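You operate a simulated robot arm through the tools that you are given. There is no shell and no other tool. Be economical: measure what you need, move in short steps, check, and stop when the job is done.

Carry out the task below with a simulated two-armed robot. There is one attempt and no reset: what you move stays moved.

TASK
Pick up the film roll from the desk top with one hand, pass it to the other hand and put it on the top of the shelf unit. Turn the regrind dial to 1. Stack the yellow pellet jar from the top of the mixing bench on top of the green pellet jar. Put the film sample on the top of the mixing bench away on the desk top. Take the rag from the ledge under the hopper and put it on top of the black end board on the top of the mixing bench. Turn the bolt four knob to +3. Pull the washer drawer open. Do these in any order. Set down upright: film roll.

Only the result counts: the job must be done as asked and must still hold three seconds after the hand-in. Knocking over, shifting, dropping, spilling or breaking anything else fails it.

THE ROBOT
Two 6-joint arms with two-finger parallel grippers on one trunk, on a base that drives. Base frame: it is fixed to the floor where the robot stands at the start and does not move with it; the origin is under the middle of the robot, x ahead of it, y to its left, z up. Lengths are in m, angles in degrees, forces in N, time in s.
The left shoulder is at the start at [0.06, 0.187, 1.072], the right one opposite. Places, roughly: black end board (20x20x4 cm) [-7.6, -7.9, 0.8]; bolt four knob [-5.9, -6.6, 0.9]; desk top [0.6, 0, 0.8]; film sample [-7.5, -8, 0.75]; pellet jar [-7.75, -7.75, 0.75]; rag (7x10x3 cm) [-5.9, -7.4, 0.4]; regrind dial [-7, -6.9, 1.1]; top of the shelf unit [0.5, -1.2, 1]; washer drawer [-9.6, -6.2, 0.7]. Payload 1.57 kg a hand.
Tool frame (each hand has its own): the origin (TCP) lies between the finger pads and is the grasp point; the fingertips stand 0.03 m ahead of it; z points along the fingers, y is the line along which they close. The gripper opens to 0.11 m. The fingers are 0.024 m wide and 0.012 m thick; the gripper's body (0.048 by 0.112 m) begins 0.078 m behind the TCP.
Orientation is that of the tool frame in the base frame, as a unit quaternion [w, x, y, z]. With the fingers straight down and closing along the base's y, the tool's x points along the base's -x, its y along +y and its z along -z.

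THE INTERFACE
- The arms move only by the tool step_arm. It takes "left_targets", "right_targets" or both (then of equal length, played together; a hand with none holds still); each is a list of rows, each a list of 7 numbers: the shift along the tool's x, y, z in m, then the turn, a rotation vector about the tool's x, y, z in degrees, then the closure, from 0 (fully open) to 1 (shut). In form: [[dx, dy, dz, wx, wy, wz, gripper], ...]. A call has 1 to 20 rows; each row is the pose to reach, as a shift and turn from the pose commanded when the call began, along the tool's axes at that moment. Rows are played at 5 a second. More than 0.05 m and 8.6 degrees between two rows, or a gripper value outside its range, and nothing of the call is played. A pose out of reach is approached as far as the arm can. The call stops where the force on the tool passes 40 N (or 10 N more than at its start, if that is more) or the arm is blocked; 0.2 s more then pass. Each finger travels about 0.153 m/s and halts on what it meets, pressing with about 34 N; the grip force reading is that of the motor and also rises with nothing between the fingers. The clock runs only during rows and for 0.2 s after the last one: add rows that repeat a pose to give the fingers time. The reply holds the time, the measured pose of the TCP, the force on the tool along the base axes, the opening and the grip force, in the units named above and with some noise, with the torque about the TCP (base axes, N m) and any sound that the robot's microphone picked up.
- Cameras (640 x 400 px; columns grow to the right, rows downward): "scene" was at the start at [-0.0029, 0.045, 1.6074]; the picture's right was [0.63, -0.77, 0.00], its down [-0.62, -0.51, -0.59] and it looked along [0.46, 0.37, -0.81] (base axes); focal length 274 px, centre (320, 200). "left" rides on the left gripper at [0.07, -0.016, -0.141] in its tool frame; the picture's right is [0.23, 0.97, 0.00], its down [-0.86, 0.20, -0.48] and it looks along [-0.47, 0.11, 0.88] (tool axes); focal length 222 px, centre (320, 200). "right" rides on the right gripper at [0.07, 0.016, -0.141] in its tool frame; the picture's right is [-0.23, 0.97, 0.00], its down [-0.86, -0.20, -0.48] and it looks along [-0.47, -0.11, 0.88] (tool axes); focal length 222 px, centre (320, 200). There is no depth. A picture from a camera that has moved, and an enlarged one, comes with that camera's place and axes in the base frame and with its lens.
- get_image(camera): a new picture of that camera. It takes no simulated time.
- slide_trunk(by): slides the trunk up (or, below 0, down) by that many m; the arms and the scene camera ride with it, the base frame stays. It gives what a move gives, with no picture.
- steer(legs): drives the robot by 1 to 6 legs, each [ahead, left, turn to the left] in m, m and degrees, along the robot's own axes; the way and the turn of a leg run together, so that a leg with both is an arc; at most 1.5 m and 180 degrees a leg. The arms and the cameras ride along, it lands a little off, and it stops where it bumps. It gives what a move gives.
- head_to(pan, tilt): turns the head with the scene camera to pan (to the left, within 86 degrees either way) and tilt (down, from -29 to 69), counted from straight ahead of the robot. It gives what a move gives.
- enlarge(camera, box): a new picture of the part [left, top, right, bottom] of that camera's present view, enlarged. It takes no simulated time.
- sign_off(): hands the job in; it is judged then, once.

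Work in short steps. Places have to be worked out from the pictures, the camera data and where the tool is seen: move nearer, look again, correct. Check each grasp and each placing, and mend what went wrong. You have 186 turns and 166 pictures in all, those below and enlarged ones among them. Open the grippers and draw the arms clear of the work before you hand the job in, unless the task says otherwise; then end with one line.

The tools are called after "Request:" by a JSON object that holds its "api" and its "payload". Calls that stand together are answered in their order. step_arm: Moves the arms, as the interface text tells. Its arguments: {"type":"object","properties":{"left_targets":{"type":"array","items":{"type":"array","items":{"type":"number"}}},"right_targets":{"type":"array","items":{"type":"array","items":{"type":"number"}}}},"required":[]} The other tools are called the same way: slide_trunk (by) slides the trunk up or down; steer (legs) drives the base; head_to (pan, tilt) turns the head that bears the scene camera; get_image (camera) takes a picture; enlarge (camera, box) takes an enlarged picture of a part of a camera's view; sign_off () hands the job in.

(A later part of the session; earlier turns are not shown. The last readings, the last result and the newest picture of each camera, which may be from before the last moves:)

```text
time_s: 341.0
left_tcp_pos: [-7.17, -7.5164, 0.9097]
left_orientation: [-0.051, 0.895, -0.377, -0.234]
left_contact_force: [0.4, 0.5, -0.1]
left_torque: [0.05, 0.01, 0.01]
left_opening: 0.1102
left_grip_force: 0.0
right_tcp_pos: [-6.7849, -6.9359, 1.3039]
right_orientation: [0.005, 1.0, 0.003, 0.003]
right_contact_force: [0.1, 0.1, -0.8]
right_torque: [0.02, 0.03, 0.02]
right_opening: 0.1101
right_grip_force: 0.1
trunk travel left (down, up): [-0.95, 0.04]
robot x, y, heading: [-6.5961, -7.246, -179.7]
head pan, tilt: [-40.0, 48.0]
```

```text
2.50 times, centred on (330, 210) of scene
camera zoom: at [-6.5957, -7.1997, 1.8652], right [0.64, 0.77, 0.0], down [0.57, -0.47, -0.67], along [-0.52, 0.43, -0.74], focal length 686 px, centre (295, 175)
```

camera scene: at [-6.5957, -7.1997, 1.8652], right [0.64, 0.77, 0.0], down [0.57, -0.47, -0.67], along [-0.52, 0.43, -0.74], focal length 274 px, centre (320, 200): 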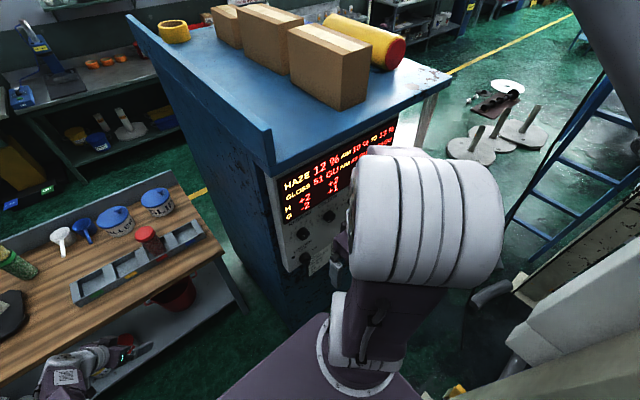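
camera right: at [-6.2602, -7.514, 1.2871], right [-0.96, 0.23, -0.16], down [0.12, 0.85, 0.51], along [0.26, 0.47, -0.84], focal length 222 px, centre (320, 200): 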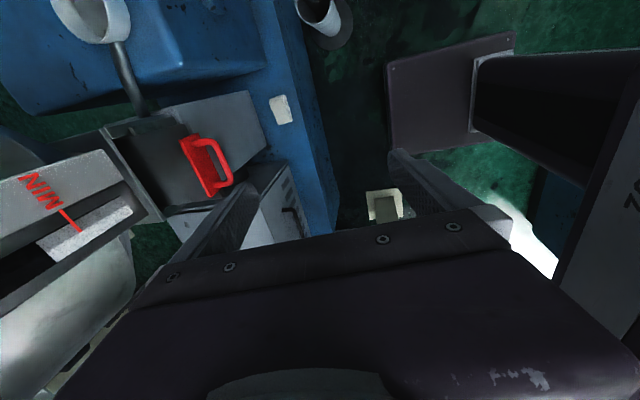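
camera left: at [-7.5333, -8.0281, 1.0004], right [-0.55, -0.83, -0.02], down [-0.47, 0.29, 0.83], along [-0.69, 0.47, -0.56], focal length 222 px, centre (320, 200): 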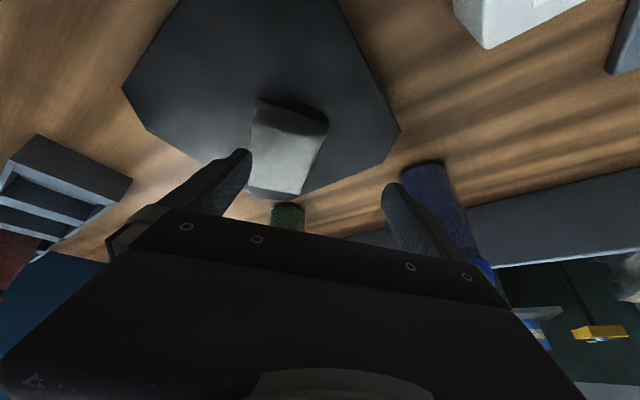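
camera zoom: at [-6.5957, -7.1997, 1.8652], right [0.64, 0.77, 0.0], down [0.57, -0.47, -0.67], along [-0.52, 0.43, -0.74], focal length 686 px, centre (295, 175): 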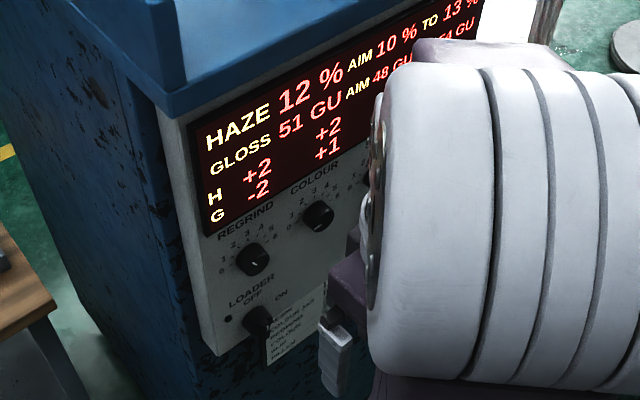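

Regrind knob is at ≈(−7.03,−6.895,1.09). I'll approach it with the robot at heading 135° and the right hand horizontal pointing −x. First fold the left arm and set the right hand's pose in free space.

Request:
{"api": "step_arm", "payload": {"left_targets": [[0.003, -0.012, -0.034, 0, 2.2, 0, 0], [0.005, -0.024, -0.069, 0, 4.5, 0, 0], [0.007, -0.037, -0.103, 0, 6.7, 0, 0], [0.01, -0.049, -0.137, 0, 9, 0, 0], [0.012, -0.061, -0.172, 0, 11.2, 0, 0], [0.015, -0.073, -0.206, 0, 13.5, 0, 0], [0.017, -0.085, -0.24, 0, 15.7, 0, 0], [0.019, -0.097, -0.275, 0, 18, 0, 0], [0.022, -0.11, -0.309, 0, 20.2, 0, 0], [0.024, -0.122, -0.343, 0, 22.5, 0, 0], [0.027, -0.134, -0.378, 0, 24.7, 0, 0], [0.029, -0.146, -0.412, 0, 27, 0, 0], [0.029, -0.146, -0.412, 0, 27, 0, 0]], "right_targets": [[-0.028, 0.022, 0.017, -2.9, -7.1, -2.9, 0], [-0.055, 0.043, 0.035, -5.9, -14.1, -5.9, 0], [-0.083, 0.065, 0.052, -8.8, -21.2, -8.8, 0], [-0.11, 0.087, 0.07, -11.7, -28.3, -11.7, 0], [-0.138, 0.108, 0.087, -14.7, -35.4, -14.7, 0], [-0.165, 0.13, 0.105, -17.6, -42.4, -17.6, 0], [-0.193, 0.152, 0.122, -20.5, -49.5, -20.5, 0], [-0.22, 0.173, 0.14, -23.5, -56.6, -23.5, 0], [-0.248, 0.195, 0.157, -26.4, -63.7, -26.4, 0], [-0.275, 0.217, 0.175, -29.3, -70.7, -29.3, 0], [-0.303, 0.238, 0.192, -32.3, -77.8, -32.3, 0], [-0.33, 0.26, 0.21, -35.2, -84.9, -35.2, 0], [-0.33, 0.26, 0.21, -35.2, -84.9, -35.2, 0]]}}

```text
time_s: 343.8
left_tcp_pos: [-7.1128, -7.606, 1.3909]
left_orientation: [0.0, 0.924, -0.382, 0.0]
left_contact_force: [0.4, 0.6, 0.9]
left_torque: [0.01, 0.05, -0.01]
left_opening: 0.11
left_grip_force: 0.1
left hand out of reach, approached as far as the arm can: row 1, 2, 3, 4, 5, 6, 7, 8, 9, 10, 11, 12, 13
right_tcp_pos: [-7.1562, -7.19, 1.0792]
right_orientation: [-0.278, -0.651, -0.269, 0.653]
right_contact_force: [-0.2, -0.4, -0.1]
right_torque: [0.01, -0.03, 0.02]
right_opening: 0.1099
right_grip_force: 0.0
right hand out of reach, approached as far as the arm can: row 1, 2, 3, 4, 5, 6, 7, 8, 9, 10, 11, 12, 13
trunk travel left (down, up): [-0.95, 0.04]
robot x, y, heading: [-6.5943, -7.246, -179.6]
head pan, tilt: [-40.0, 48.0]
```

The right hand now points horizontally 45° left. I pull the left hand in, back off, turn −45° and approach so the right hand faces the dial from ~9 cm.

Request:
{"api": "step_arm", "payload": {"left_targets": [[0.038, -0.024, 0, 0, 0, 0, 0], [0.076, -0.048, 0, 0, 0, 0, 0], [0.115, -0.072, 0, 0, 0, 0, 0], [0.153, -0.096, 0, 0, 0, 0, 0], [0.191, -0.12, 0, 0, 0, 0, 0], [0.191, -0.12, 0, 0, 0, 0, 0]]}}

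Request:
{"api": "steer", "payload": {"legs": [[-0.145, 0.1, 0], [0, 0, -45.4], [0.1, 0.07, 0]]}}

Request:
{"api": "get_image", "payload": {"camera": "right"}}

```text
time_s: 345.2
left_tcp_pos: [-7.0286, -7.7397, 1.4145]
left_orientation: [-0.004, 0.924, -0.383, 0.002]
left_contact_force: [0.6, -0.2, -0.9]
left_torque: [-0.02, 0.0, 0.0]
left_opening: 0.1104
left_grip_force: 0.1
left hand out of reach, approached as far as the arm can: row 1, 2, 3, 4, 5, 6
right_tcp_pos: [-7.1617, -7.1903, 1.0748]
right_orientation: [0.28, 0.653, 0.269, -0.651]
right_contact_force: [0.3, 0.6, -0.1]
right_torque: [-0.02, 0.02, 0.04]
right_opening: 0.1097
right_grip_force: 0.1
trunk travel left (down, up): [-0.95, 0.04]
robot x, y, heading: [-6.5965, -7.2485, -179.6]
head pan, tilt: [-40.0, 48.0]
```

```text
time_s: 349.6
left_tcp_pos: [-7.2227, -7.357, 1.4146]
left_orientation: [0.002, -0.702, 0.712, -0.002]
left_contact_force: [0.3, -0.1, -0.3]
left_torque: [-0.02, 0.03, -0.01]
left_opening: 0.1101
left_grip_force: 0.0
right_tcp_pos: [-6.9223, -6.8772, 1.0765]
right_orientation: [-0.003, -0.705, 0.007, 0.709]
right_contact_force: [0.7, 0.2, 0.5]
right_torque: [0.0, -0.02, 0.01]
right_opening: 0.11
right_grip_force: 0.1
trunk travel left (down, up): [-0.95, 0.04]
robot x, y, heading: [-6.572, -7.3254, 134.5]
head pan, tilt: [-40.0, 48.0]
```

```text
61 pictures are left
camera right: at [-6.78, -6.8964, 1.007], right [0.0, -0.97, 0.24], down [0.49, 0.21, 0.85], along [-0.87, 0.12, 0.47], focal length 222 px, centre (320, 200)
```

right: 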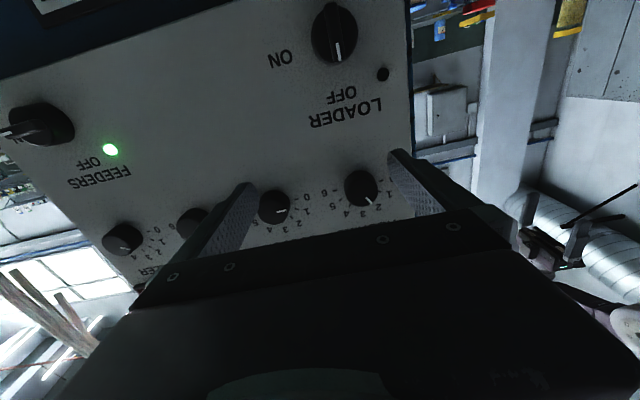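

The panel is in view (upside-down). I zoom on the regrind dial.

Request:
{"api": "enlarge", "payload": {"camera": "right", "box": [240, 140, 420, 240]}}

```text
3.56 times, centred on (330, 190) of right
camera zoom: at [-6.78, -6.8964, 1.007], right [0.0, -0.97, 0.24], down [0.49, 0.21, 0.85], along [-0.87, 0.12, 0.47], focal length 790 px, centre (284, 236)
```

zoom: 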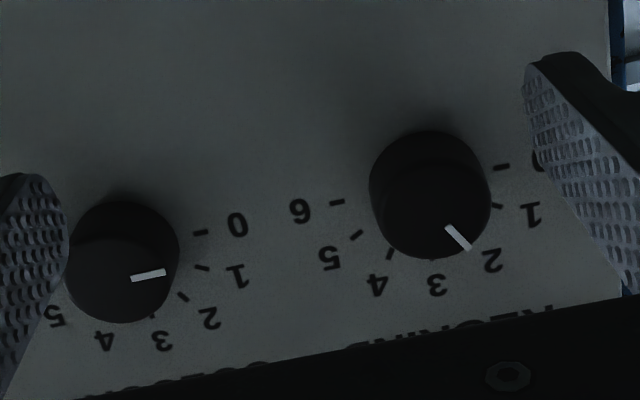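

Dial currently at 2; positions 0–6 spread over 180° (30° each), so it needs one step counter-clockwise. Triangulated knob position: (−7.031,−6.915,1.1405). I align the hand with half-closed fingers and move close.

Request:
{"api": "step_arm", "payload": {"right_targets": [[-0.03, 0.02, 0, 0, 0, 0, 0.4], [-0.063, 0.038, 0, 0, 0, 0, 0.4], [-0.063, 0.038, 0.03, 0, 0, 0, 0.4], [-0.063, 0.038, 0.055, 0, 0, 0, 0.4], [-0.063, 0.038, 0.055, 0, 0, 0, 0.4]]}}

Request:
{"api": "get_image", "payload": {"camera": "right"}}

```text
time_s: 350.8
left_tcp_pos: [-7.2235, -7.3574, 1.4136]
left_orientation: [0.003, -0.702, 0.712, -0.004]
left_contact_force: [-0.6, -0.2, -0.1]
left_torque: [0.03, 0.01, -0.01]
left_opening: 0.1098
left_grip_force: 0.0
right_tcp_pos: [-6.985, -6.9061, 1.1396]
right_orientation: [-0.005, -0.705, 0.008, 0.709]
right_contact_force: [-0.2, -0.1, -0.4]
right_torque: [-0.01, -0.01, 0.03]
right_opening: 0.0658
right_grip_force: 0.0
right hand out of reach, approached as far as the arm can: row 1, 2, 3, 4, 5
trunk travel left (down, up): [-0.95, 0.04]
robot x, y, heading: [-6.5718, -7.3255, 134.9]
head pan, tilt: [-40.0, 48.0]
```

```text
59 pictures are left
camera right: at [-6.843, -6.9242, 1.0695], right [0.0, -0.97, 0.25], down [0.48, 0.21, 0.85], along [-0.88, 0.12, 0.47], focal length 222 px, centre (320, 200)
```

right: 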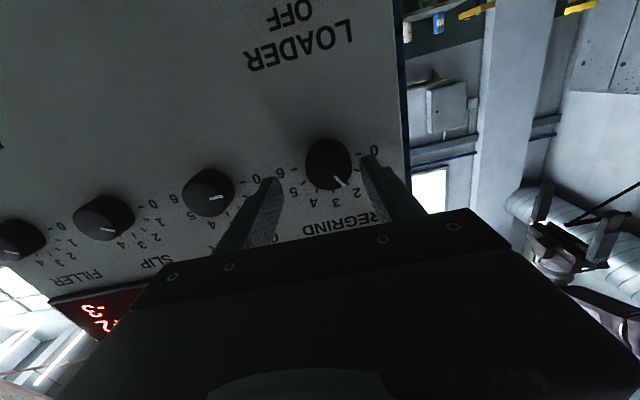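

1 cm too far right and 3 cm short, at the arm's inner limit; I use the base for this small correction.

Request:
{"api": "steer", "payload": {"legs": [[0.014, 0.028, 0]]}}

Request:
{"api": "enlarge", "payload": {"camera": "right", "box": [240, 120, 420, 240]}}

```text
time_s: 351.8
left_tcp_pos: [-7.2499, -7.3649, 1.4145]
left_orientation: [0.002, -0.702, 0.712, -0.003]
left_contact_force: [0.0, 0.2, -0.3]
left_torque: [-0.02, 0.01, -0.01]
left_opening: 0.1098
left_grip_force: 0.1
right_tcp_pos: [-7.0067, -6.9133, 1.1395]
right_orientation: [-0.007, -0.703, 0.011, 0.711]
right_contact_force: [9.3, 1.4, -0.5]
right_torque: [-0.1, -0.08, 0.28]
right_opening: 0.0651
right_grip_force: 0.1
trunk travel left (down, up): [-0.95, 0.04]
robot x, y, heading: [-6.5973, -7.3299, 134.3]
head pan, tilt: [-40.0, 48.0]
stopped in leg 1: the force on the tool passed its limit (the readings are from after the stop); the commanded pose is now the measured one
```

```text
3.33 times, centred on (330, 180) of right
camera zoom: at [-6.8647, -6.9324, 1.0691], right [0.0, -0.97, 0.25], down [0.49, 0.22, 0.84], along [-0.87, 0.13, 0.47], focal length 740 px, centre (287, 267)
```

zoom: 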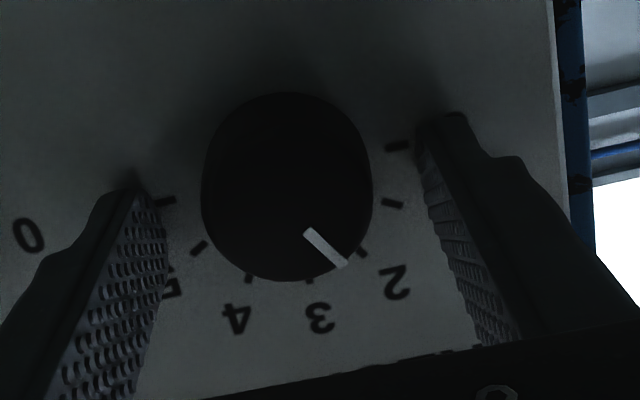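

The tips touch the panel and straddle the knob evenly. I back off 3 mm, close, and turn −30° about the tool axis.

Request:
{"api": "step_arm", "payload": {"right_targets": [[0, 0, -0.003, 0, 0, 0, 0.4], [0, 0, -0.003, 0, 0, 0, 0.6], [0, 0, -0.003, 0, 0, 0, 0.8], [0, 0, -0.003, 0, 0, 0, 0.8], [0, 0, -0.003, 0, 0, -7.5, 0.8], [0, 0, -0.003, 0, 0, -15, 0.8], [0, 0, -0.003, 0, 0, -22.5, 0.8], [0, 0, -0.003, 0, 0, -30, 0.8], [0, 0, -0.003, 0, 0, -30, 0.8]]}}

Request:
{"api": "enlarge", "payload": {"camera": "right", "box": [240, 120, 420, 240]}}

```text
time_s: 352.9
left_tcp_pos: [-7.2508, -7.3646, 1.4147]
left_orientation: [0.004, -0.701, 0.713, -0.003]
left_contact_force: [0.8, 0.5, -0.5]
left_torque: [-0.08, -0.03, 0.0]
left_opening: 0.1101
left_grip_force: 0.1
right_tcp_pos: [-7.0045, -6.9153, 1.1371]
right_orientation: [-0.01, -0.702, 0.0, 0.712]
right_contact_force: [15.9, -10.8, 6.8]
right_torque: [-0.08, 1.05, -0.15]
right_opening: 0.0379
right_grip_force: 43.7
right hand out of reach, approached as far as the arm can: row 5
trunk travel left (down, up): [-0.95, 0.04]
robot x, y, heading: [-6.5994, -7.3332, 134.1]
head pan, tilt: [-40.0, 48.0]
stopped in row 5 (right hand): the force on the tool passed its limit (the readings are from after the stop); the commanded pose is now the measured one
```

```text
3.33 times, centred on (330, 180) of right
camera zoom: at [-6.8642, -6.9297, 1.0662], right [0.02, -0.97, 0.24], down [0.49, 0.22, 0.84], along [-0.87, 0.1, 0.48], focal length 740 px, centre (287, 267)
```

zoom: 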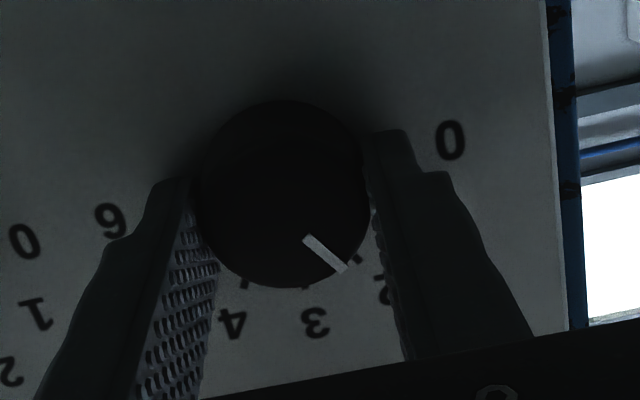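

The knob is gripped but the arm is at its inner limit and can't roll. I release, retreat 4 cm, back the base 7 cm and re-extend.

Request:
{"api": "step_arm", "payload": {"right_targets": [[0, 0, 0, 0, 0, 0, 0.4], [0, 0, 0, 0, 0, 0, 0.4], [0, 0, -0.03, 0, 0, 0, 0.4], [0, 0, -0.05, 0, 0, 0, 0.4]]}}

Request:
{"api": "steer", "payload": {"legs": [[-0.08, 0, 0.8]]}}

```text
time_s: 353.9
left_tcp_pos: [-7.2516, -7.3624, 1.4136]
left_orientation: [0.002, -0.701, 0.713, -0.003]
left_contact_force: [0.2, 0.2, 0.2]
left_torque: [0.01, -0.02, -0.01]
left_opening: 0.1101
left_grip_force: 0.0
right_tcp_pos: [-6.9735, -6.8922, 1.1304]
right_orientation: [-0.012, -0.703, 0.003, 0.711]
right_contact_force: [0.4, -0.5, -0.5]
right_torque: [0.02, 0.01, -0.03]
right_opening: 0.0663
right_grip_force: 0.1
right hand out of reach, approached as far as the arm can: row 3, 4
trunk travel left (down, up): [-0.95, 0.04]
robot x, y, heading: [-6.5978, -7.3308, 134.2]
head pan, tilt: [-40.0, 48.0]
```

```text
time_s: 354.9
left_tcp_pos: [-7.2033, -7.4197, 1.4085]
left_orientation: [0.003, -0.706, 0.709, -0.008]
left_contact_force: [-0.7, 0.7, -0.3]
left_torque: [-0.06, -0.04, -0.01]
left_opening: 0.1101
left_grip_force: 0.1
right_tcp_pos: [-6.9296, -6.9459, 1.1265]
right_orientation: [-0.017, -0.705, -0.001, 0.709]
right_contact_force: [0.0, 0.0, 0.4]
right_torque: [-0.02, 0.04, 0.05]
right_opening: 0.0659
right_grip_force: 0.1
trunk travel left (down, up): [-0.95, 0.04]
robot x, y, heading: [-6.5408, -7.3916, 134.9]
head pan, tilt: [-40.0, 48.0]
```

Request:
{"api": "step_arm", "payload": {"right_targets": [[-0.0098, -0.0327, 0, 0, 0, 0, 0.4], [-0.0098, -0.0327, 0.035, 0, 0, 0, 0.4], [-0.0098, -0.0327, 0.06, 0, 0, 0, 0.4], [-0.0098, -0.0327, 0.07, 0, 0, 0, 0.4], [-0.0098, -0.0327, 0.07, 0, 0, 0, 0.4]]}}

Request:
{"api": "enlarge", "payload": {"camera": "right", "box": [240, 120, 420, 240]}}

```text
time_s: 356.1
left_tcp_pos: [-7.1986, -7.4254, 1.4112]
left_orientation: [0.003, -0.705, 0.709, -0.005]
left_contact_force: [-0.4, 1.1, 0.2]
left_torque: [-0.01, -0.02, 0.01]
left_opening: 0.1101
left_grip_force: 0.0
right_tcp_pos: [-6.9961, -6.9171, 1.1402]
right_orientation: [-0.016, -0.704, -0.002, 0.71]
right_contact_force: [0.1, 0.5, 0.5]
right_torque: [-0.03, 0.0, 0.0]
right_opening: 0.066
right_grip_force: 0.1
trunk travel left (down, up): [-0.95, 0.04]
robot x, y, heading: [-6.5432, -7.3904, 134.9]
head pan, tilt: [-40.0, 48.0]
```

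```text
3.33 times, centred on (330, 180) of right
camera zoom: at [-6.8542, -6.9326, 1.0697], right [0.03, -0.97, 0.25], down [0.48, 0.23, 0.85], along [-0.88, 0.1, 0.47], focal length 740 px, centre (287, 267)
```

zoom: 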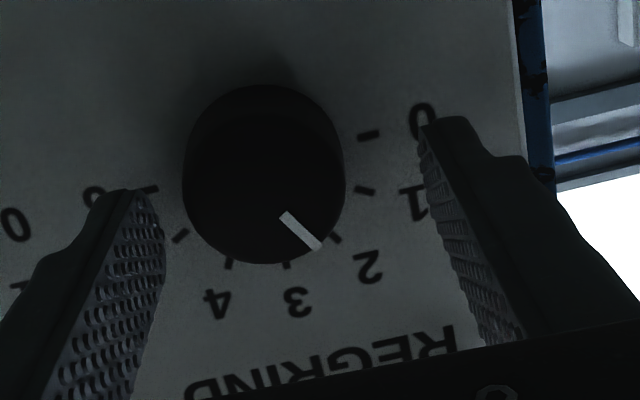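

In reach now. Shift 8 mm, advance 7 mm, close and rotate −30°.

Request:
{"api": "step_arm", "payload": {"right_targets": [[0.002, -0.008, 0.003, 0, 0, 0, 0.4], [0.002, -0.008, 0.007, 0, 0, 0, 0.5], [0.002, -0.008, 0.007, 0, 0, 0, 0.75], [0.002, -0.008, 0.007, 0, 0, 0, 0.75], [0.002, -0.008, 0.007, 0, 0, 0, 0.75], [0.002, -0.008, 0.007, 0, 0, -7.5, 0.75], [0.002, -0.008, 0.007, 0, 0, -15, 0.75], [0.002, -0.008, 0.007, 0, 0, -22.5, 0.75], [0.002, -0.008, 0.007, 0, 0, -30, 0.75], [0.002, -0.008, 0.007, 0, 0, -30, 0.75]]}}

Request:
{"api": "get_image", "payload": {"camera": "right"}}

```text
time_s: 358.1
left_tcp_pos: [-7.1864, -7.4344, 1.4179]
left_orientation: [0.002, -0.705, 0.709, 0.002]
left_contact_force: [-0.7, 1.0, -0.9]
left_torque: [-0.04, -0.03, -0.03]
left_opening: 0.1097
left_grip_force: 0.0
right_tcp_pos: [-7.0052, -6.9143, 1.1348]
right_orientation: [0.155, -0.673, -0.183, 0.7]
right_contact_force: [33.0, -29.6, 17.8]
right_torque: [-0.06, 0.45, 0.34]
right_opening: 0.0375
right_grip_force: 44.5
right hand out of reach, approached as far as the arm can: row 8, 9, 10
trunk travel left (down, up): [-0.95, 0.04]
robot x, y, heading: [-6.5399, -7.3909, 135.0]
head pan, tilt: [-40.0, 48.0]
stopped in row 10 (right hand): the force on the tool passed its limit (the readings are from after the stop); the commanded pose is now the measured one
```

```text
55 pictures are left
camera right: at [-6.8655, -6.8894, 1.0628], right [0.04, -0.97, -0.25], down [0.51, -0.2, 0.84], along [-0.86, -0.16, 0.49], focal length 222 px, centre (320, 200)
```

right: 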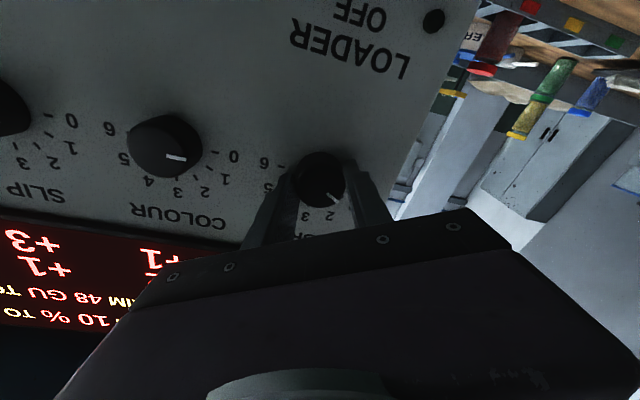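

The hand turned ~29° with the knob. I open and look at the pointer.

Request:
{"api": "step_arm", "payload": {"right_targets": [[0, 0, 0, 0, 0, 0, 0.4], [0, 0, 0, 0, 0, 0, 0.3], [0, 0, -0.02, 0, 0, 0, 0.3], [0, 0, -0.05, 0, 0, 0, 0.3], [0, 0, -0.05, 0, 0, 0, 0.3]]}}

Request:
{"api": "enlarge", "payload": {"camera": "right", "box": [220, 100, 420, 230]}}

```text
time_s: 359.3
left_tcp_pos: [-7.1936, -7.4293, 1.4135]
left_orientation: [0.003, -0.706, 0.709, -0.004]
left_contact_force: [-0.8, -0.5, -0.5]
left_torque: [0.02, 0.01, 0.0]
left_opening: 0.1098
left_grip_force: 0.0
right_tcp_pos: [-6.974, -6.8868, 1.1153]
right_orientation: [0.157, -0.678, -0.179, 0.695]
right_contact_force: [-0.4, 0.1, 0.7]
right_torque: [0.01, -0.02, 0.01]
right_opening: 0.0768
right_grip_force: 0.1
right hand out of reach, approached as far as the arm can: row 3, 4, 5
trunk travel left (down, up): [-0.95, 0.04]
robot x, y, heading: [-6.5391, -7.3899, 135.3]
head pan, tilt: [-40.0, 48.0]
```

```text
3.08 times, centred on (320, 165) of right
camera zoom: at [-6.8343, -6.8642, 1.0437], right [0.03, -0.97, -0.25], down [0.5, -0.2, 0.84], along [-0.87, -0.15, 0.48], focal length 684 px, centre (320, 308)
```

zoom: 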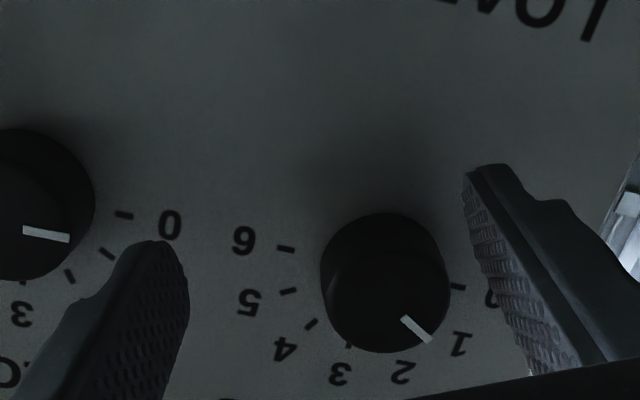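

By the ticks the pointer now sits at 1. I back away slightly and use the head to verify the dial and look toward the bolt four knob.

Request:
{"api": "steer", "payload": {"legs": [[-0.1, 0, 0]]}}

Request:
{"api": "enlarge", "payload": {"camera": "right", "box": [240, 120, 420, 240]}}

Request:
{"api": "head_to", "payload": {"pan": -82, "tilt": 45}}

Request:
{"api": "get_image", "payload": {"camera": "scene"}}

```text
time_s: 360.5
left_tcp_pos: [-7.1284, -7.4941, 1.4106]
left_orientation: [0.004, -0.705, 0.709, -0.007]
left_contact_force: [-0.3, 0.2, -0.1]
left_torque: [-0.02, -0.03, 0.02]
left_opening: 0.11
left_grip_force: 0.0
right_tcp_pos: [-6.9078, -6.9536, 1.1114]
right_orientation: [0.153, -0.681, -0.178, 0.694]
right_contact_force: [-0.8, 0.6, 0.0]
right_torque: [-0.02, 0.05, 0.04]
right_opening: 0.0769
right_grip_force: 0.1
trunk travel left (down, up): [-0.95, 0.04]
robot x, y, heading: [-6.4696, -7.461, 134.8]
head pan, tilt: [-40.0, 48.0]
```

```text
3.33 times, centred on (330, 180) of right
camera zoom: at [-6.7674, -6.9315, 1.0401], right [0.03, -0.97, -0.24], down [0.49, -0.19, 0.85], along [-0.87, -0.15, 0.47], focal length 740 px, centre (287, 267)
```

zoom: 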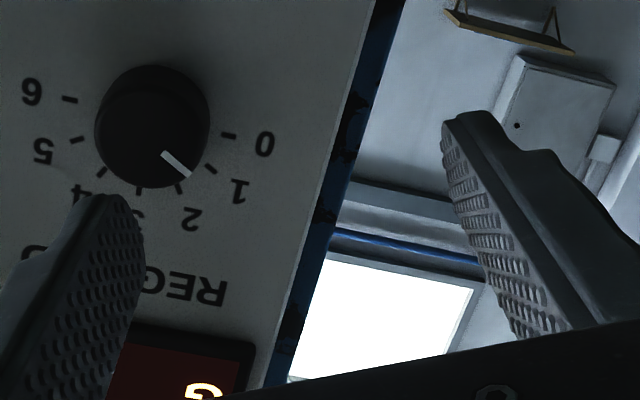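

```text
time_s: 361.6
left_tcp_pos: [-7.1258, -7.4989, 1.4119]
left_orientation: [0.003, -0.705, 0.709, -0.004]
left_contact_force: [-0.4, 0.1, -0.1]
left_torque: [0.01, 0.01, -0.03]
left_opening: 0.1099
left_grip_force: 0.0
right_tcp_pos: [-6.9058, -6.9571, 1.1135]
right_orientation: [0.155, -0.68, -0.179, 0.695]
right_contact_force: [-0.1, -0.5, -0.1]
right_torque: [0.01, -0.01, -0.03]
right_opening: 0.0768
right_grip_force: 0.1
trunk travel left (down, up): [-0.95, 0.04]
robot x, y, heading: [-6.4695, -7.4603, 135.0]
head pan, tilt: [-82.0, 45.0]
```

```text
52 pictures are left
camera scene: at [-6.3803, -7.4394, 1.8694], right [0.8, -0.6, 0.0], down [-0.42, -0.57, -0.71], along [0.43, 0.56, -0.71], focal length 274 px, centre (320, 200)
```

scene: 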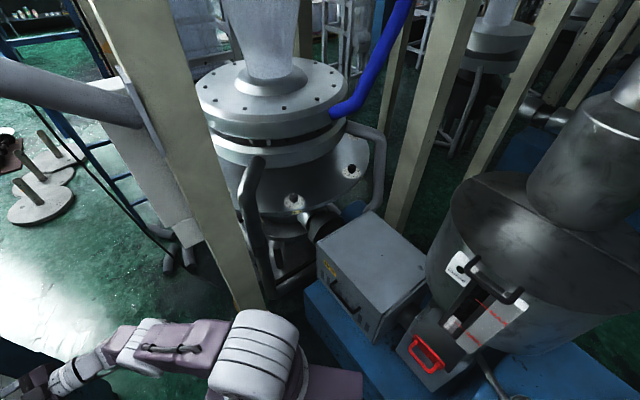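

The pointer is exactly on 1. The bolt-four knob should be the disc at (293,200); I zoom in.

Request:
{"api": "enlarge", "payload": {"camera": "scene", "box": [240, 150, 380, 240]}}

```text
4.44 times, centred on (310, 195) of scene
camera zoom: at [-6.3803, -7.4394, 1.8694], right [0.8, -0.6, 0.0], down [-0.42, -0.57, -0.71], along [0.43, 0.56, -0.71], focal length 1219 px, centre (364, 222)
```

zoom: 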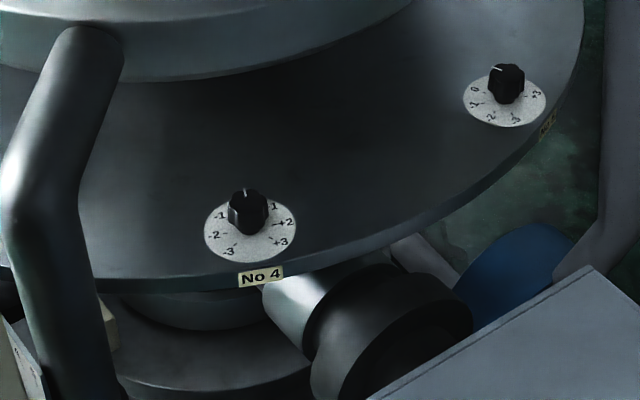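

Knob 4 sits upright on the flange at (−5.90,−6.605,0.9), pointer at 0; scale −3…+3 at 45° steps, so +3 is 135° clockwise from above. I fold both arms to tool-down for an approach facing +y.

Request:
{"api": "step_arm", "payload": {"right_targets": [[-0.013, -0.001, -0.027, 1.2, 6.8, 4.1, 0], [-0.025, -0.003, -0.053, 2.4, 13.5, 8.2, 0], [-0.038, -0.004, -0.08, 3.6, 20.3, 12.3, 0], [-0.05, -0.005, -0.106, 4.7, 27.1, 16.4, 0], [-0.063, -0.007, -0.133, 5.9, 33.8, 20.5, 0], [-0.075, -0.008, -0.159, 7.1, 40.6, 24.6, 0], [-0.088, -0.009, -0.186, 8.3, 47.4, 28.8, 0], [-0.101, -0.011, -0.212, 9.5, 54.1, 32.9, 0], [-0.113, -0.012, -0.239, 10.7, 60.9, 37, 0], [-0.126, -0.013, -0.265, 11.9, 67.6, 41.1, 0], [-0.138, -0.015, -0.292, 13, 74.4, 45.2, 0], [-0.151, -0.016, -0.318, 14.2, 81.2, 49.3, 0], [-0.163, -0.017, -0.345, 15.4, 87.9, 53.4, 0], [-0.176, -0.0185, -0.371, 16.6, 94.7, 57.5, 0], [-0.176, -0.0185, -0.371, 16.6, 94.7, 57.5, 0]], "left_targets": [[-0.004, -0.017, 0.006, 0, 0, 0, 0], [-0.007, -0.035, 0.011, 0, 0, 0, 0], [-0.011, -0.052, 0.017, 0, 0, 0, 0], [-0.015, -0.07, 0.023, 0, 0, 0, 0], [-0.019, -0.087, 0.029, 0, 0, 0, 0], [-0.022, -0.105, 0.034, 0, 0, 0, 0], [-0.026, -0.122, 0.04, 0, 0, 0, 0], [-0.03, -0.139, 0.046, 0, 0, 0, 0], [-0.033, -0.157, 0.051, 0, 0, 0, 0], [-0.037, -0.174, 0.057, 0, 0, 0, 0], [-0.041, -0.192, 0.063, 0, 0, 0, 0], [-0.045, -0.209, 0.069, 0, 0, 0, 0], [-0.048, -0.227, 0.074, 0, 0, 0, 0], [-0.052, -0.244, 0.08, 0, 0, 0, 0], [-0.052, -0.244, 0.08, 0, 0, 0, 0]]}}

```text
time_s: 364.8
left_tcp_pos: [-7.1138, -7.4342, 1.4103]
left_orientation: [0.005, -0.706, 0.708, -0.007]
left_contact_force: [0.3, -1.2, -0.5]
left_torque: [0.02, 0.02, 0.0]
left_opening: 0.1101
left_grip_force: 0.1
left hand out of reach, approached as far as the arm can: row 1, 2, 3, 4, 5, 6, 7, 8, 9, 10, 11, 12, 13, 14, 15
right_tcp_pos: [-6.5299, -7.0061, 1.2757]
right_orientation: [0.001, 0.924, -0.383, 0.0]
right_contact_force: [-0.4, 0.4, 1.4]
right_torque: [0.0, 0.04, 0.01]
right_opening: 0.11
right_grip_force: 0.1
right hand out of reach, approached as far as the arm can: row 1, 2, 3, 4, 5, 6, 7
trunk travel left (down, up): [-0.95, 0.04]
robot x, y, heading: [-6.4715, -7.46, 135.0]
head pan, tilt: [-82.0, 45.0]
```

The right hand is set. The left is stuck by its yaw; I unwind it 45° while bringing it in.

Request:
{"api": "step_arm", "payload": {"left_targets": [[0, 0, 0, 0, 0, -8, 0], [0, 0, 0, 0, 0, -16, 0], [0.002, -0.03, 0.01, 0, 0, -24, 0], [0.004, -0.07, 0.03, 0, 0, -32, 0], [0.006, -0.11, 0.05, 0, 0, -40, 0], [0.008, -0.15, 0.07, 0, 0, -45, 0], [0.01, -0.19, 0.09, 0, 0, -45, 0], [0.012, -0.234, 0.1, 0, 0, -45, 0], [0.012, -0.234, 0.1, 0, 0, -45, 0]]}}

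```text
time_s: 366.8
left_tcp_pos: [-7.1022, -7.3953, 1.4095]
left_orientation: [-0.001, 0.923, -0.385, 0.008]
left_contact_force: [0.3, 0.6, 0.7]
left_torque: [-0.02, -0.03, -0.02]
left_opening: 0.11
left_grip_force: 0.1
left hand out of reach, approached as far as the arm can: row 3, 4, 5, 6, 7, 8, 9
right_tcp_pos: [-6.5302, -7.0056, 1.275]
right_orientation: [0.0, 0.923, -0.384, 0.0]
right_contact_force: [0.8, 0.6, 0.7]
right_torque: [-0.03, -0.02, -0.02]
right_opening: 0.1101
right_grip_force: 0.1
trunk travel left (down, up): [-0.95, 0.04]
robot x, y, heading: [-6.4726, -7.4616, 135.1]
head pan, tilt: [-82.0, 45.0]
```

Request:
{"api": "step_arm", "payload": {"left_targets": [[0, 0, 0.04, 0, 0, 0, 0], [0, 0, 0.08, 0, 0, 0, 0], [0, 0, 0.12, 0, 0, 0, 0], [0, 0, 0.16, 0, 0, 0, 0], [0.04, 0, 0.16, 0, 0, 0, 0], [0.08, -0.02, 0.16, 0, 0, 0, 0], [0.12, -0.04, 0.16, 0, 0, 0, 0], [0.16, -0.06, 0.16, 0, 0, 0, 0], [0.19, -0.09, 0.16, 0, 0, 0, 0], [0.19, -0.11, 0.16, 0, 0, 0, 0]]}}

```text
time_s: 369.0
left_tcp_pos: [-7.1059, -7.4083, 1.4107]
left_orientation: [-0.002, 0.923, -0.385, 0.008]
left_contact_force: [-0.4, 0.0, 0.2]
left_torque: [-0.01, -0.02, 0.0]
left_opening: 0.11
left_grip_force: 0.1
left hand out of reach, approached as far as the arm can: row 1, 2, 3, 4, 5, 6, 7, 8, 9, 10
right_tcp_pos: [-6.5292, -7.005, 1.2758]
right_orientation: [0.001, 0.923, -0.384, -0.001]
right_contact_force: [0.0, 0.0, -0.5]
right_torque: [0.0, 0.02, -0.02]
right_opening: 0.1102
right_grip_force: 0.1
trunk travel left (down, up): [-0.95, 0.04]
robot x, y, heading: [-6.4727, -7.4611, 135.1]
head pan, tilt: [-82.0, 45.0]
```

Request:
{"api": "step_arm", "payload": {"left_targets": [[-0.03, 0, 0.01, 0, -7, 0, 0], [-0.06, 0, 0.03, 0, -14, 0, 0], [-0.08, 0, 0.06, 0, -21, 0, 0], [-0.1, 0, 0.09, 0, -28, 0, 0], [-0.11, 0, 0.13, 0, -35, 0, 0], [-0.11, 0, 0.17, 0, -42, 0, 0], [-0.11, 0, 0.21, 0, -45, 0, 0], [-0.11, 0, 0.25, 0, -45, 0, 0]]}}

Request:
{"api": "head_to", "payload": {"pan": 20, "tilt": 35}}

Request:
{"api": "get_image", "payload": {"camera": "scene"}}

```text
time_s: 370.8
left_tcp_pos: [-7.2825, -7.2995, 1.1781]
left_orientation: [-0.148, 0.855, -0.356, -0.348]
left_contact_force: [0.7, 0.2, -0.7]
left_torque: [-0.03, 0.0, 0.0]
left_opening: 0.1102
left_grip_force: 0.2
left hand out of reach, approached as far as the arm can: row 1, 2, 3, 4, 5, 6, 7, 8
right_tcp_pos: [-6.5294, -7.0045, 1.2756]
right_orientation: [0.001, 0.924, -0.383, -0.001]
right_contact_force: [-0.1, 0.3, 0.4]
right_torque: [0.01, -0.01, -0.01]
right_opening: 0.1097
right_grip_force: 0.0
trunk travel left (down, up): [-0.95, 0.04]
robot x, y, heading: [-6.4728, -7.4605, 135.0]
head pan, tilt: [-82.0, 45.0]
```

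```text
time_s: 372.6
left_tcp_pos: [-7.2827, -7.2998, 1.1791]
left_orientation: [-0.149, 0.855, -0.355, -0.347]
left_contact_force: [-0.1, 0.0, -0.1]
left_torque: [0.01, -0.03, -0.01]
left_opening: 0.11
left_grip_force: 0.0
right_tcp_pos: [-6.5288, -7.0057, 1.2748]
right_orientation: [0.0, 0.923, -0.384, 0.0]
right_contact_force: [0.6, 0.1, -0.5]
right_torque: [0.0, 0.02, -0.01]
right_opening: 0.1102
right_grip_force: 0.0
trunk travel left (down, up): [-0.95, 0.04]
robot x, y, heading: [-6.4716, -7.461, 135.0]
head pan, tilt: [20.0, 35.0]
```

```text
50 pictures are left
camera scene: at [-6.5079, -7.468, 1.8842], right [0.42, 0.91, 0.0], down [0.52, -0.24, -0.82], along [-0.74, 0.35, -0.57], focal length 274 px, centre (320, 200)
```

scene: 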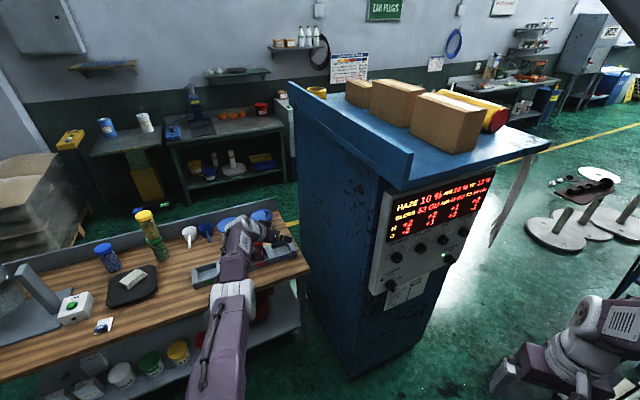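

The left arm is nearly straight out. I bring it down and across to the body's centre, which was the good posture.

Request:
{"api": "step_arm", "payload": {"left_targets": [[0.02, -0.028, -0.018, 0, 3.5, 0, 0], [0.04, -0.055, -0.036, 0, 7, 0, 0], [0.06, -0.083, -0.054, 0, 10.5, 0, 0], [0.08, -0.111, -0.067, 0, 14, 0, 0], [0.1, -0.138, -0.083, 0, 17, 0, 0], [0.12, -0.166, -0.1, 0, 21, 0, 0], [0.14, -0.194, -0.117, 0, 24, 0, 0], [0.16, -0.222, -0.134, 0, 28, 0, 0], [0.18, -0.249, -0.15, 0, 31, 0, 0], [0.2, -0.277, -0.167, 0, 35, 0, 0], [0.22, -0.305, -0.184, 0, 38, 0, 0], [0.24, -0.332, -0.2, 0, 42, 0, 0], [0.259, -0.36, -0.217, 0, 45, 0, 0], [0.259, -0.36, -0.217, 0, 45, 0, 0]]}}

```text
time_s: 375.6
left_tcp_pos: [-6.9743, -7.1777, 1.368]
left_orientation: [0.003, 0.923, -0.385, 0.01]
left_contact_force: [0.4, 0.2, 0.2]
left_torque: [0.0, 0.04, 0.0]
left_opening: 0.1101
left_grip_force: 0.0
left hand out of reach, approached as far as the arm can: row 1, 2, 3, 4, 5, 6, 7, 8, 9, 10, 11, 12, 13, 14
right_tcp_pos: [-6.527, -7.0057, 1.2754]
right_orientation: [0.001, 0.924, -0.383, -0.001]
right_contact_force: [-1.0, -0.5, 0.7]
right_torque: [0.0, 0.03, 0.03]
right_opening: 0.1099
right_grip_force: 0.1
trunk travel left (down, up): [-0.95, 0.04]
robot x, y, heading: [-6.4679, -7.4621, 135.0]
head pan, tilt: [20.0, 35.0]
```

The left elbow is stuck near full extension. As worked for the right arm, I'll pitch it down-forward then retreat while un-tilting; for room I turn back to face the bench first.

Request:
{"api": "steer", "payload": {"legs": [[0, 0, 45]]}}

Request:
{"api": "step_arm", "payload": {"left_targets": [[-0.005, 0, 0.03, 0, -5, 0, 0], [-0.01, 0, 0.06, 0, -10, 0, 0], [-0.015, 0, 0.1, 0, -15, 0, 0], [-0.02, 0, 0.14, 0, -20, 0, 0], [-0.02, 0, 0.18, 0, -25, 0, 0], [-0.02, 0, 0.22, 0, -30, 0, 0], [-0.02, 0, 0.26, 0, -35, 0, 0], [-0.02, 0, 0.3, 0, -40, 0, 0], [-0.02, 0, 0.34, 0, -45, 0, 0], [-0.02, 0, 0.38, 0, -50, 0, 0], [-0.02, 0, 0.42, 0, -55, 0, 0], [-0.02, 0, 0.46, 0, -60, 0, 0], [-0.02, 0, 0.46, 0, -60, 0, 0]]}}

Request:
{"api": "step_arm", "payload": {"left_targets": [[-0.01, 0, -0.04, 0, 6, 0, 0], [-0.02, 0, -0.08, 0, 12, 0, 0], [-0.03, 0, -0.12, 0, 18, 0, 0], [-0.04, 0, -0.16, 0, 24, 0, 0], [-0.05, 0, -0.2, 0, 30, 0, 0], [-0.06, 0, -0.24, 0, 36, 0, 0], [-0.07, 0, -0.28, 0, 42, 0, 0], [-0.08, 0, -0.32, 0, 48, 0, 0], [-0.09, 0, -0.36, 0, 54, 0, 0], [-0.1, 0, -0.4, 0, 60, 0, 0], [-0.1, 0, -0.4, 0, 60, 0, 0]]}}

```text
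time_s: 378.0
left_tcp_pos: [-7.0272, -7.6238, 1.3663]
left_orientation: [-0.002, 1.0, 0.001, 0.01]
left_contact_force: [0.1, 0.5, 0.4]
left_torque: [-0.02, 0.04, 0.01]
left_opening: 0.11
left_grip_force: 0.1
right_tcp_pos: [-6.8377, -7.1837, 1.2748]
right_orientation: [0.002, 1.0, 0.003, 0.001]
right_contact_force: [0.1, 0.4, 0.4]
right_torque: [-0.01, 0.01, 0.01]
right_opening: 0.1097
right_grip_force: 0.0
trunk travel left (down, up): [-0.95, 0.04]
robot x, y, heading: [-6.473, -7.4646, -179.4]
head pan, tilt: [20.0, 35.0]
```

```text
time_s: 380.8
left_tcp_pos: [-7.0096, -7.6229, 0.8254]
left_orientation: [-0.008, 0.882, 0.001, -0.472]
left_contact_force: [0.3, -0.1, 0.4]
left_torque: [0.0, 0.02, 0.0]
left_opening: 0.11
left_grip_force: 0.1
left hand out of reach, approached as far as the arm can: row 1, 2, 3, 4, 5, 6, 7, 8, 9, 10, 11, 12, 13
right_tcp_pos: [-6.8365, -7.184, 1.274]
right_orientation: [0.0, 1.0, 0.002, 0.0]
right_contact_force: [0.8, -0.2, -0.9]
right_torque: [0.01, -0.04, -0.02]
right_opening: 0.11
right_grip_force: 0.2
trunk travel left (down, up): [-0.95, 0.04]
robot x, y, heading: [-6.4739, -7.4602, -179.3]
head pan, tilt: [20.0, 35.0]
```

```text
time_s: 383.2
left_tcp_pos: [-6.7314, -7.6215, 1.1188]
left_orientation: [-0.003, 1.0, 0.001, 0.007]
left_contact_force: [2.4, -0.3, 0.3]
left_torque: [0.03, 0.19, -0.02]
left_opening: 0.1099
left_grip_force: 0.0
left hand out of reach, approached as far as the arm can: row 1, 2, 3, 4, 5, 6, 7, 9, 10, 11
right_tcp_pos: [-6.8313, -7.1834, 1.2765]
right_orientation: [0.0, 1.0, 0.003, 0.0]
right_contact_force: [-0.2, -0.6, 0.0]
right_torque: [-0.02, 0.04, -0.02]
right_opening: 0.1099
right_grip_force: 0.0
trunk travel left (down, up): [-0.95, 0.04]
robot x, y, heading: [-6.4728, -7.4619, -179.5]
head pan, tilt: [20.0, 35.0]
```

Left hand is compact again. Now move toward the knob: sidestep, turn to face +y, and approach with a look from the right hand camera.

Request:
{"api": "steer", "payload": {"legs": [[0, -0.2, 0], [0, 0, -90.5], [0.1, -0.17, 0]]}}

Request:
{"api": "head_to", "payload": {"pan": -30, "tilt": 50}}

Request:
{"api": "get_image", "payload": {"camera": "scene"}}

Request:
{"api": "get_image", "payload": {"camera": "right"}}

```text
time_s: 389.8
left_tcp_pos: [-6.4702, -6.9036, 1.1182]
left_orientation: [0.005, 0.715, -0.699, 0.009]
left_contact_force: [0.1, -0.8, 0.1]
left_torque: [0.06, -0.02, 0.01]
left_opening: 0.1101
left_grip_force: 0.0
right_tcp_pos: [-6.0347, -6.7921, 1.2766]
right_orientation: [-0.001, 0.717, -0.697, 0.001]
right_contact_force: [0.1, -0.6, -0.7]
right_torque: [0.02, -0.01, -0.01]
right_opening: 0.1101
right_grip_force: 0.1
trunk travel left (down, up): [-0.95, 0.04]
robot x, y, heading: [-6.3029, -7.156, 91.4]
head pan, tilt: [20.0, 35.0]
```

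```text
time_s: 391.0
left_tcp_pos: [-6.4679, -6.9016, 1.1183]
left_orientation: [0.006, 0.715, -0.699, 0.009]
left_contact_force: [-0.6, -0.7, -0.2]
left_torque: [-0.01, -0.01, 0.07]
left_opening: 0.1098
left_grip_force: 0.1
right_tcp_pos: [-6.0331, -6.7906, 1.2749]
right_orientation: [0.001, 0.716, -0.698, 0.001]
right_contact_force: [-0.2, 0.8, 0.7]
right_torque: [0.01, -0.01, 0.03]
right_opening: 0.1099
right_grip_force: 0.0
trunk travel left (down, up): [-0.95, 0.04]
robot x, y, heading: [-6.3015, -7.1605, 91.8]
head pan, tilt: [-30.0, 50.0]
```

```text
49 pictures are left
camera scene: at [-6.2641, -7.1552, 1.8625], right [0.88, -0.47, 0.0], down [-0.36, -0.67, -0.64], along [0.31, 0.57, -0.77], focal length 274 px, centre (320, 200)
```

scene: 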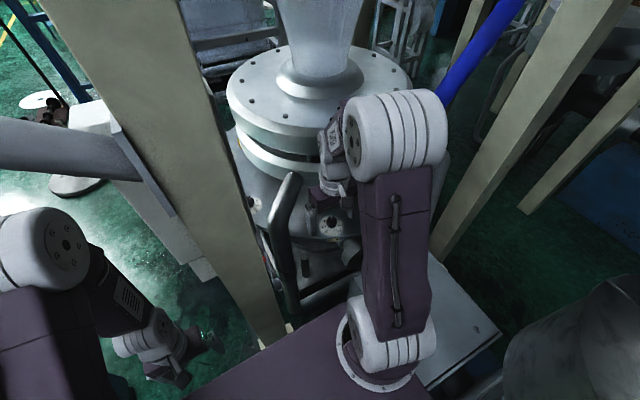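

```text
48 pictures are left
camera right: at [-6.0459, -6.8603, 1.4169], right [-0.98, 0.2, 0.0], down [0.18, 0.86, 0.48], along [0.1, 0.47, -0.88], focal length 222 px, centre (320, 200)
```

right: 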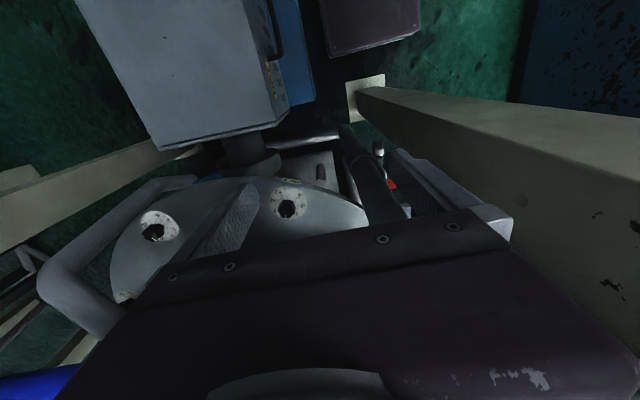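

Knob 4 is at (−5.903,−6.598). I shift the left hand clear of the tower leg, advance the base 9 cm, then move the right hand above the knob.

Request:
{"api": "step_arm", "payload": {"left_targets": [[0, 0.03, 0, 0, 0, 0, 0.5], [0, 0.06, 0, 0, 0, 0, 1], [0, 0.06, 0, 0, 0, 0, 1]]}}

Request:
{"api": "steer", "payload": {"legs": [[0.09, 0, -1.8]]}}

Request:
{"api": "step_arm", "payload": {"right_targets": [[-0.024, -0.033, 0, 0, 0, 0, 0.3], [-0.048, -0.066, 0, 0, 0, 0, 0.3], [-0.072, -0.099, 0, 0, 0, 0, 0.3], [-0.096, -0.133, 0, 0, 0, 0, 0.3], [-0.096, -0.133, 0, 0, 0, 0, 0.3]]}}

Request:
{"api": "get_image", "payload": {"camera": "right"}}

```text
time_s: 391.8
left_tcp_pos: [-6.5262, -6.9044, 1.1184]
left_orientation: [0.007, 0.714, -0.7, 0.009]
left_contact_force: [1.0, 0.6, -0.4]
left_torque: [-0.04, -0.01, 0.0]
left_opening: 0.0
left_grip_force: 21.3
right_tcp_pos: [-6.0299, -6.791, 1.2763]
right_orientation: [0.0, 0.716, -0.698, -0.001]
right_contact_force: [0.7, 0.0, 0.5]
right_torque: [-0.03, 0.0, 0.01]
right_opening: 0.11
right_grip_force: 0.0
trunk travel left (down, up): [-0.95, 0.04]
robot x, y, heading: [-6.3005, -7.1609, 91.7]
head pan, tilt: [-30.0, 50.0]
```

```text
time_s: 392.9
left_tcp_pos: [-6.5203, -6.8154, 1.1188]
left_orientation: [-0.003, -0.704, 0.71, -0.007]
left_contact_force: [0.6, -0.3, 0.1]
left_torque: [0.07, -0.01, 0.02]
left_opening: 0.0001
left_grip_force: 21.2
right_tcp_pos: [-6.0221, -6.7182, 1.2774]
right_orientation: [0.002, -0.706, 0.709, 0.002]
right_contact_force: [0.2, -1.2, 0.4]
right_torque: [0.08, 0.0, -0.02]
right_opening: 0.1099
right_grip_force: 0.1
trunk travel left (down, up): [-0.95, 0.04]
robot x, y, heading: [-6.3018, -7.0727, 89.9]
head pan, tilt: [-30.0, 50.0]
```

```text
time_s: 394.1
left_tcp_pos: [-6.5203, -6.8102, 1.1186]
left_orientation: [-0.006, -0.704, 0.71, -0.009]
left_contact_force: [-0.3, 0.0, -0.8]
left_torque: [0.02, -0.01, -0.03]
left_opening: 0.0001
left_grip_force: 21.1
right_tcp_pos: [-5.8862, -6.6167, 1.2764]
right_orientation: [0.0, -0.705, 0.709, 0.001]
right_contact_force: [0.7, -0.4, 0.1]
right_torque: [0.05, -0.03, 0.01]
right_opening: 0.0771
right_grip_force: 0.1
trunk travel left (down, up): [-0.95, 0.04]
robot x, y, heading: [-6.3039, -7.0721, 89.8]
head pan, tilt: [-30.0, 50.0]
```

```text
47 pictures are left
camera right: at [-5.902, -6.6861, 1.4184], right [-0.97, 0.23, 0.0], down [0.2, 0.85, 0.48], along [0.11, 0.47, -0.88], focal length 222 px, centre (320, 200)
```

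right: 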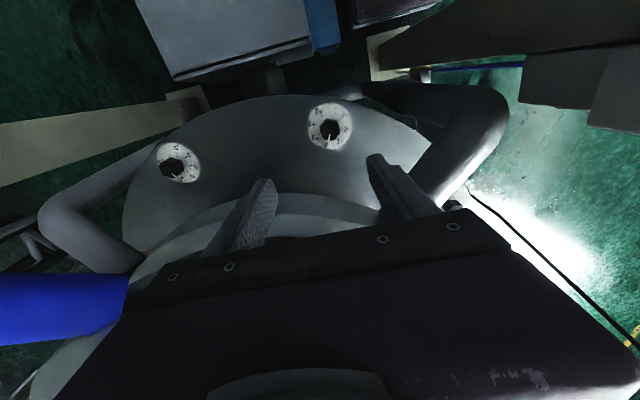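

Knob at (−5.904,−6.590). I centre the hand and lower with the trunk.

Request:
{"api": "step_arm", "payload": {"right_targets": [[-0.014, 0.009, 0, 0, 0, 0, 0.3], [-0.027, 0.018, 0, 0, 0, 0, 0.3], [-0.027, 0.018, 0, 0, 0, 0, 0.3]]}}

Request:
{"api": "slide_trunk", "payload": {"by": -0.27}}

Request:
{"api": "get_image", "payload": {"camera": "right"}}

```text
time_s: 394.9
left_tcp_pos: [-6.5202, -6.8098, 1.1177]
left_orientation: [-0.005, -0.704, 0.71, -0.009]
left_contact_force: [0.6, -0.4, -0.1]
left_torque: [0.04, 0.04, -0.03]
left_opening: 0.0001
left_grip_force: 21.3
right_tcp_pos: [-5.9059, -6.5888, 1.2758]
right_orientation: [0.0, -0.705, 0.709, 0.0]
right_contact_force: [0.0, -0.2, 0.2]
right_torque: [-0.02, -0.03, -0.01]
right_opening: 0.0769
right_grip_force: 0.0
trunk travel left (down, up): [-0.95, 0.04]
robot x, y, heading: [-6.2999, -7.0737, 89.9]
head pan, tilt: [-30.0, 50.0]
```

```text
time_s: 397.6
left_tcp_pos: [-6.5214, -6.8085, 0.8481]
left_orientation: [-0.007, -0.704, 0.71, -0.009]
left_contact_force: [0.5, 0.0, 0.4]
left_torque: [0.01, -0.01, -0.01]
left_opening: 0.0
left_grip_force: 21.3
right_tcp_pos: [-5.9039, -6.5877, 1.006]
right_orientation: [0.0, -0.706, 0.708, 0.002]
right_contact_force: [0.0, -0.4, -0.2]
right_torque: [0.01, 0.02, -0.01]
right_opening: 0.077
right_grip_force: 0.0
trunk travel left (down, up): [-0.68, 0.31]
robot x, y, heading: [-6.3021, -7.0697, 90.0]
head pan, tilt: [-30.0, 50.0]
```

```text
46 pictures are left
camera right: at [-5.9206, -6.6569, 1.1476], right [-0.97, 0.23, 0.0], down [0.2, 0.85, 0.48], along [0.11, 0.47, -0.88], focal length 222 px, centre (320, 200)
```

right: 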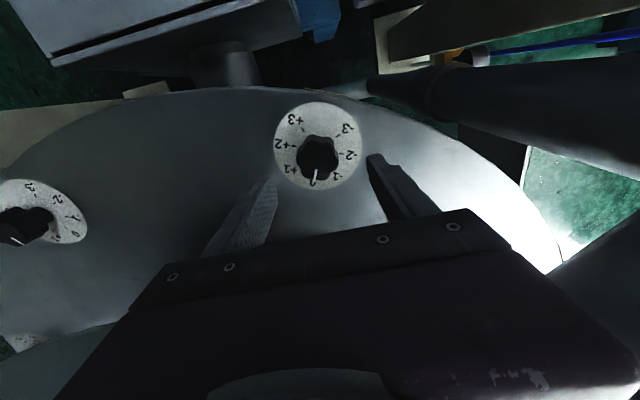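

All labels are readable: +3 is 135° clockwise of 0. I pre-rotate the hand −67°, then descend around the knob.

Request:
{"api": "step_arm", "payload": {"right_targets": [[0.005, 0, 0, 0, 0, -7.5, 0.3], [0.005, 0, 0, 0, 0, -15, 0.3], [0.005, 0, 0, 0, 0, -22.5, 0.3], [0.005, 0, 0, 0, 0, -30, 0.3], [0.005, 0, 0, 0, 0, -37.5, 0.3], [0.005, 0, 0, 0, 0, -45, 0.3], [0.005, 0, 0, 0, 0, -52.5, 0.3], [0.005, 0, 0, 0, 0, -60, 0.3], [0.005, 0, 0, 0, 0, -67, 0.3], [0.005, 0, 0.03, 0, 0, -67, 0.3], [0.005, 0, 0.055, 0, 0, -67, 0.3], [0.005, 0, 0.055, 0, 0, -67, 0.3]]}}

Request:
{"api": "get_image", "payload": {"camera": "right"}}

```text
time_s: 400.2
left_tcp_pos: [-6.521, -6.8081, 0.8475]
left_orientation: [-0.006, -0.704, 0.71, -0.01]
left_contact_force: [0.5, -0.2, 0.1]
left_torque: [0.04, 0.0, 0.01]
left_opening: 0.0
left_grip_force: 21.5
right_tcp_pos: [-5.9047, -6.5933, 0.9518]
right_orientation: [-0.001, 0.98, -0.201, 0.0]
right_contact_force: [0.0, 0.6, 0.2]
right_torque: [0.01, 0.02, -0.03]
right_opening: 0.0771
right_grip_force: 0.0
trunk travel left (down, up): [-0.68, 0.31]
robot x, y, heading: [-6.3044, -7.0691, 90.0]
head pan, tilt: [-30.0, 50.0]
```

```text
45 pictures are left
camera right: at [-5.8467, -6.6353, 1.0926], right [-0.59, -0.81, 0.0], down [-0.71, 0.52, 0.48], along [-0.39, 0.28, -0.88], focal length 222 px, centre (320, 200)
```

right: 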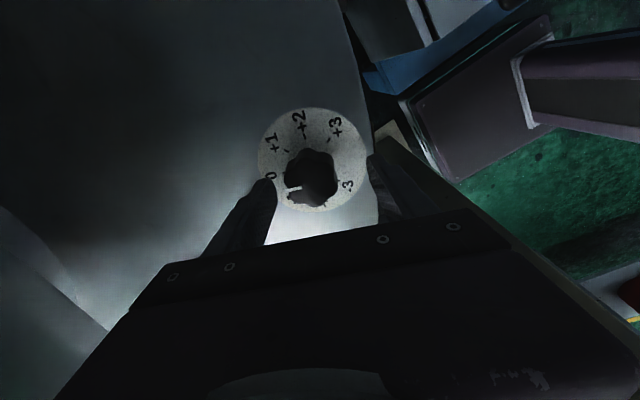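

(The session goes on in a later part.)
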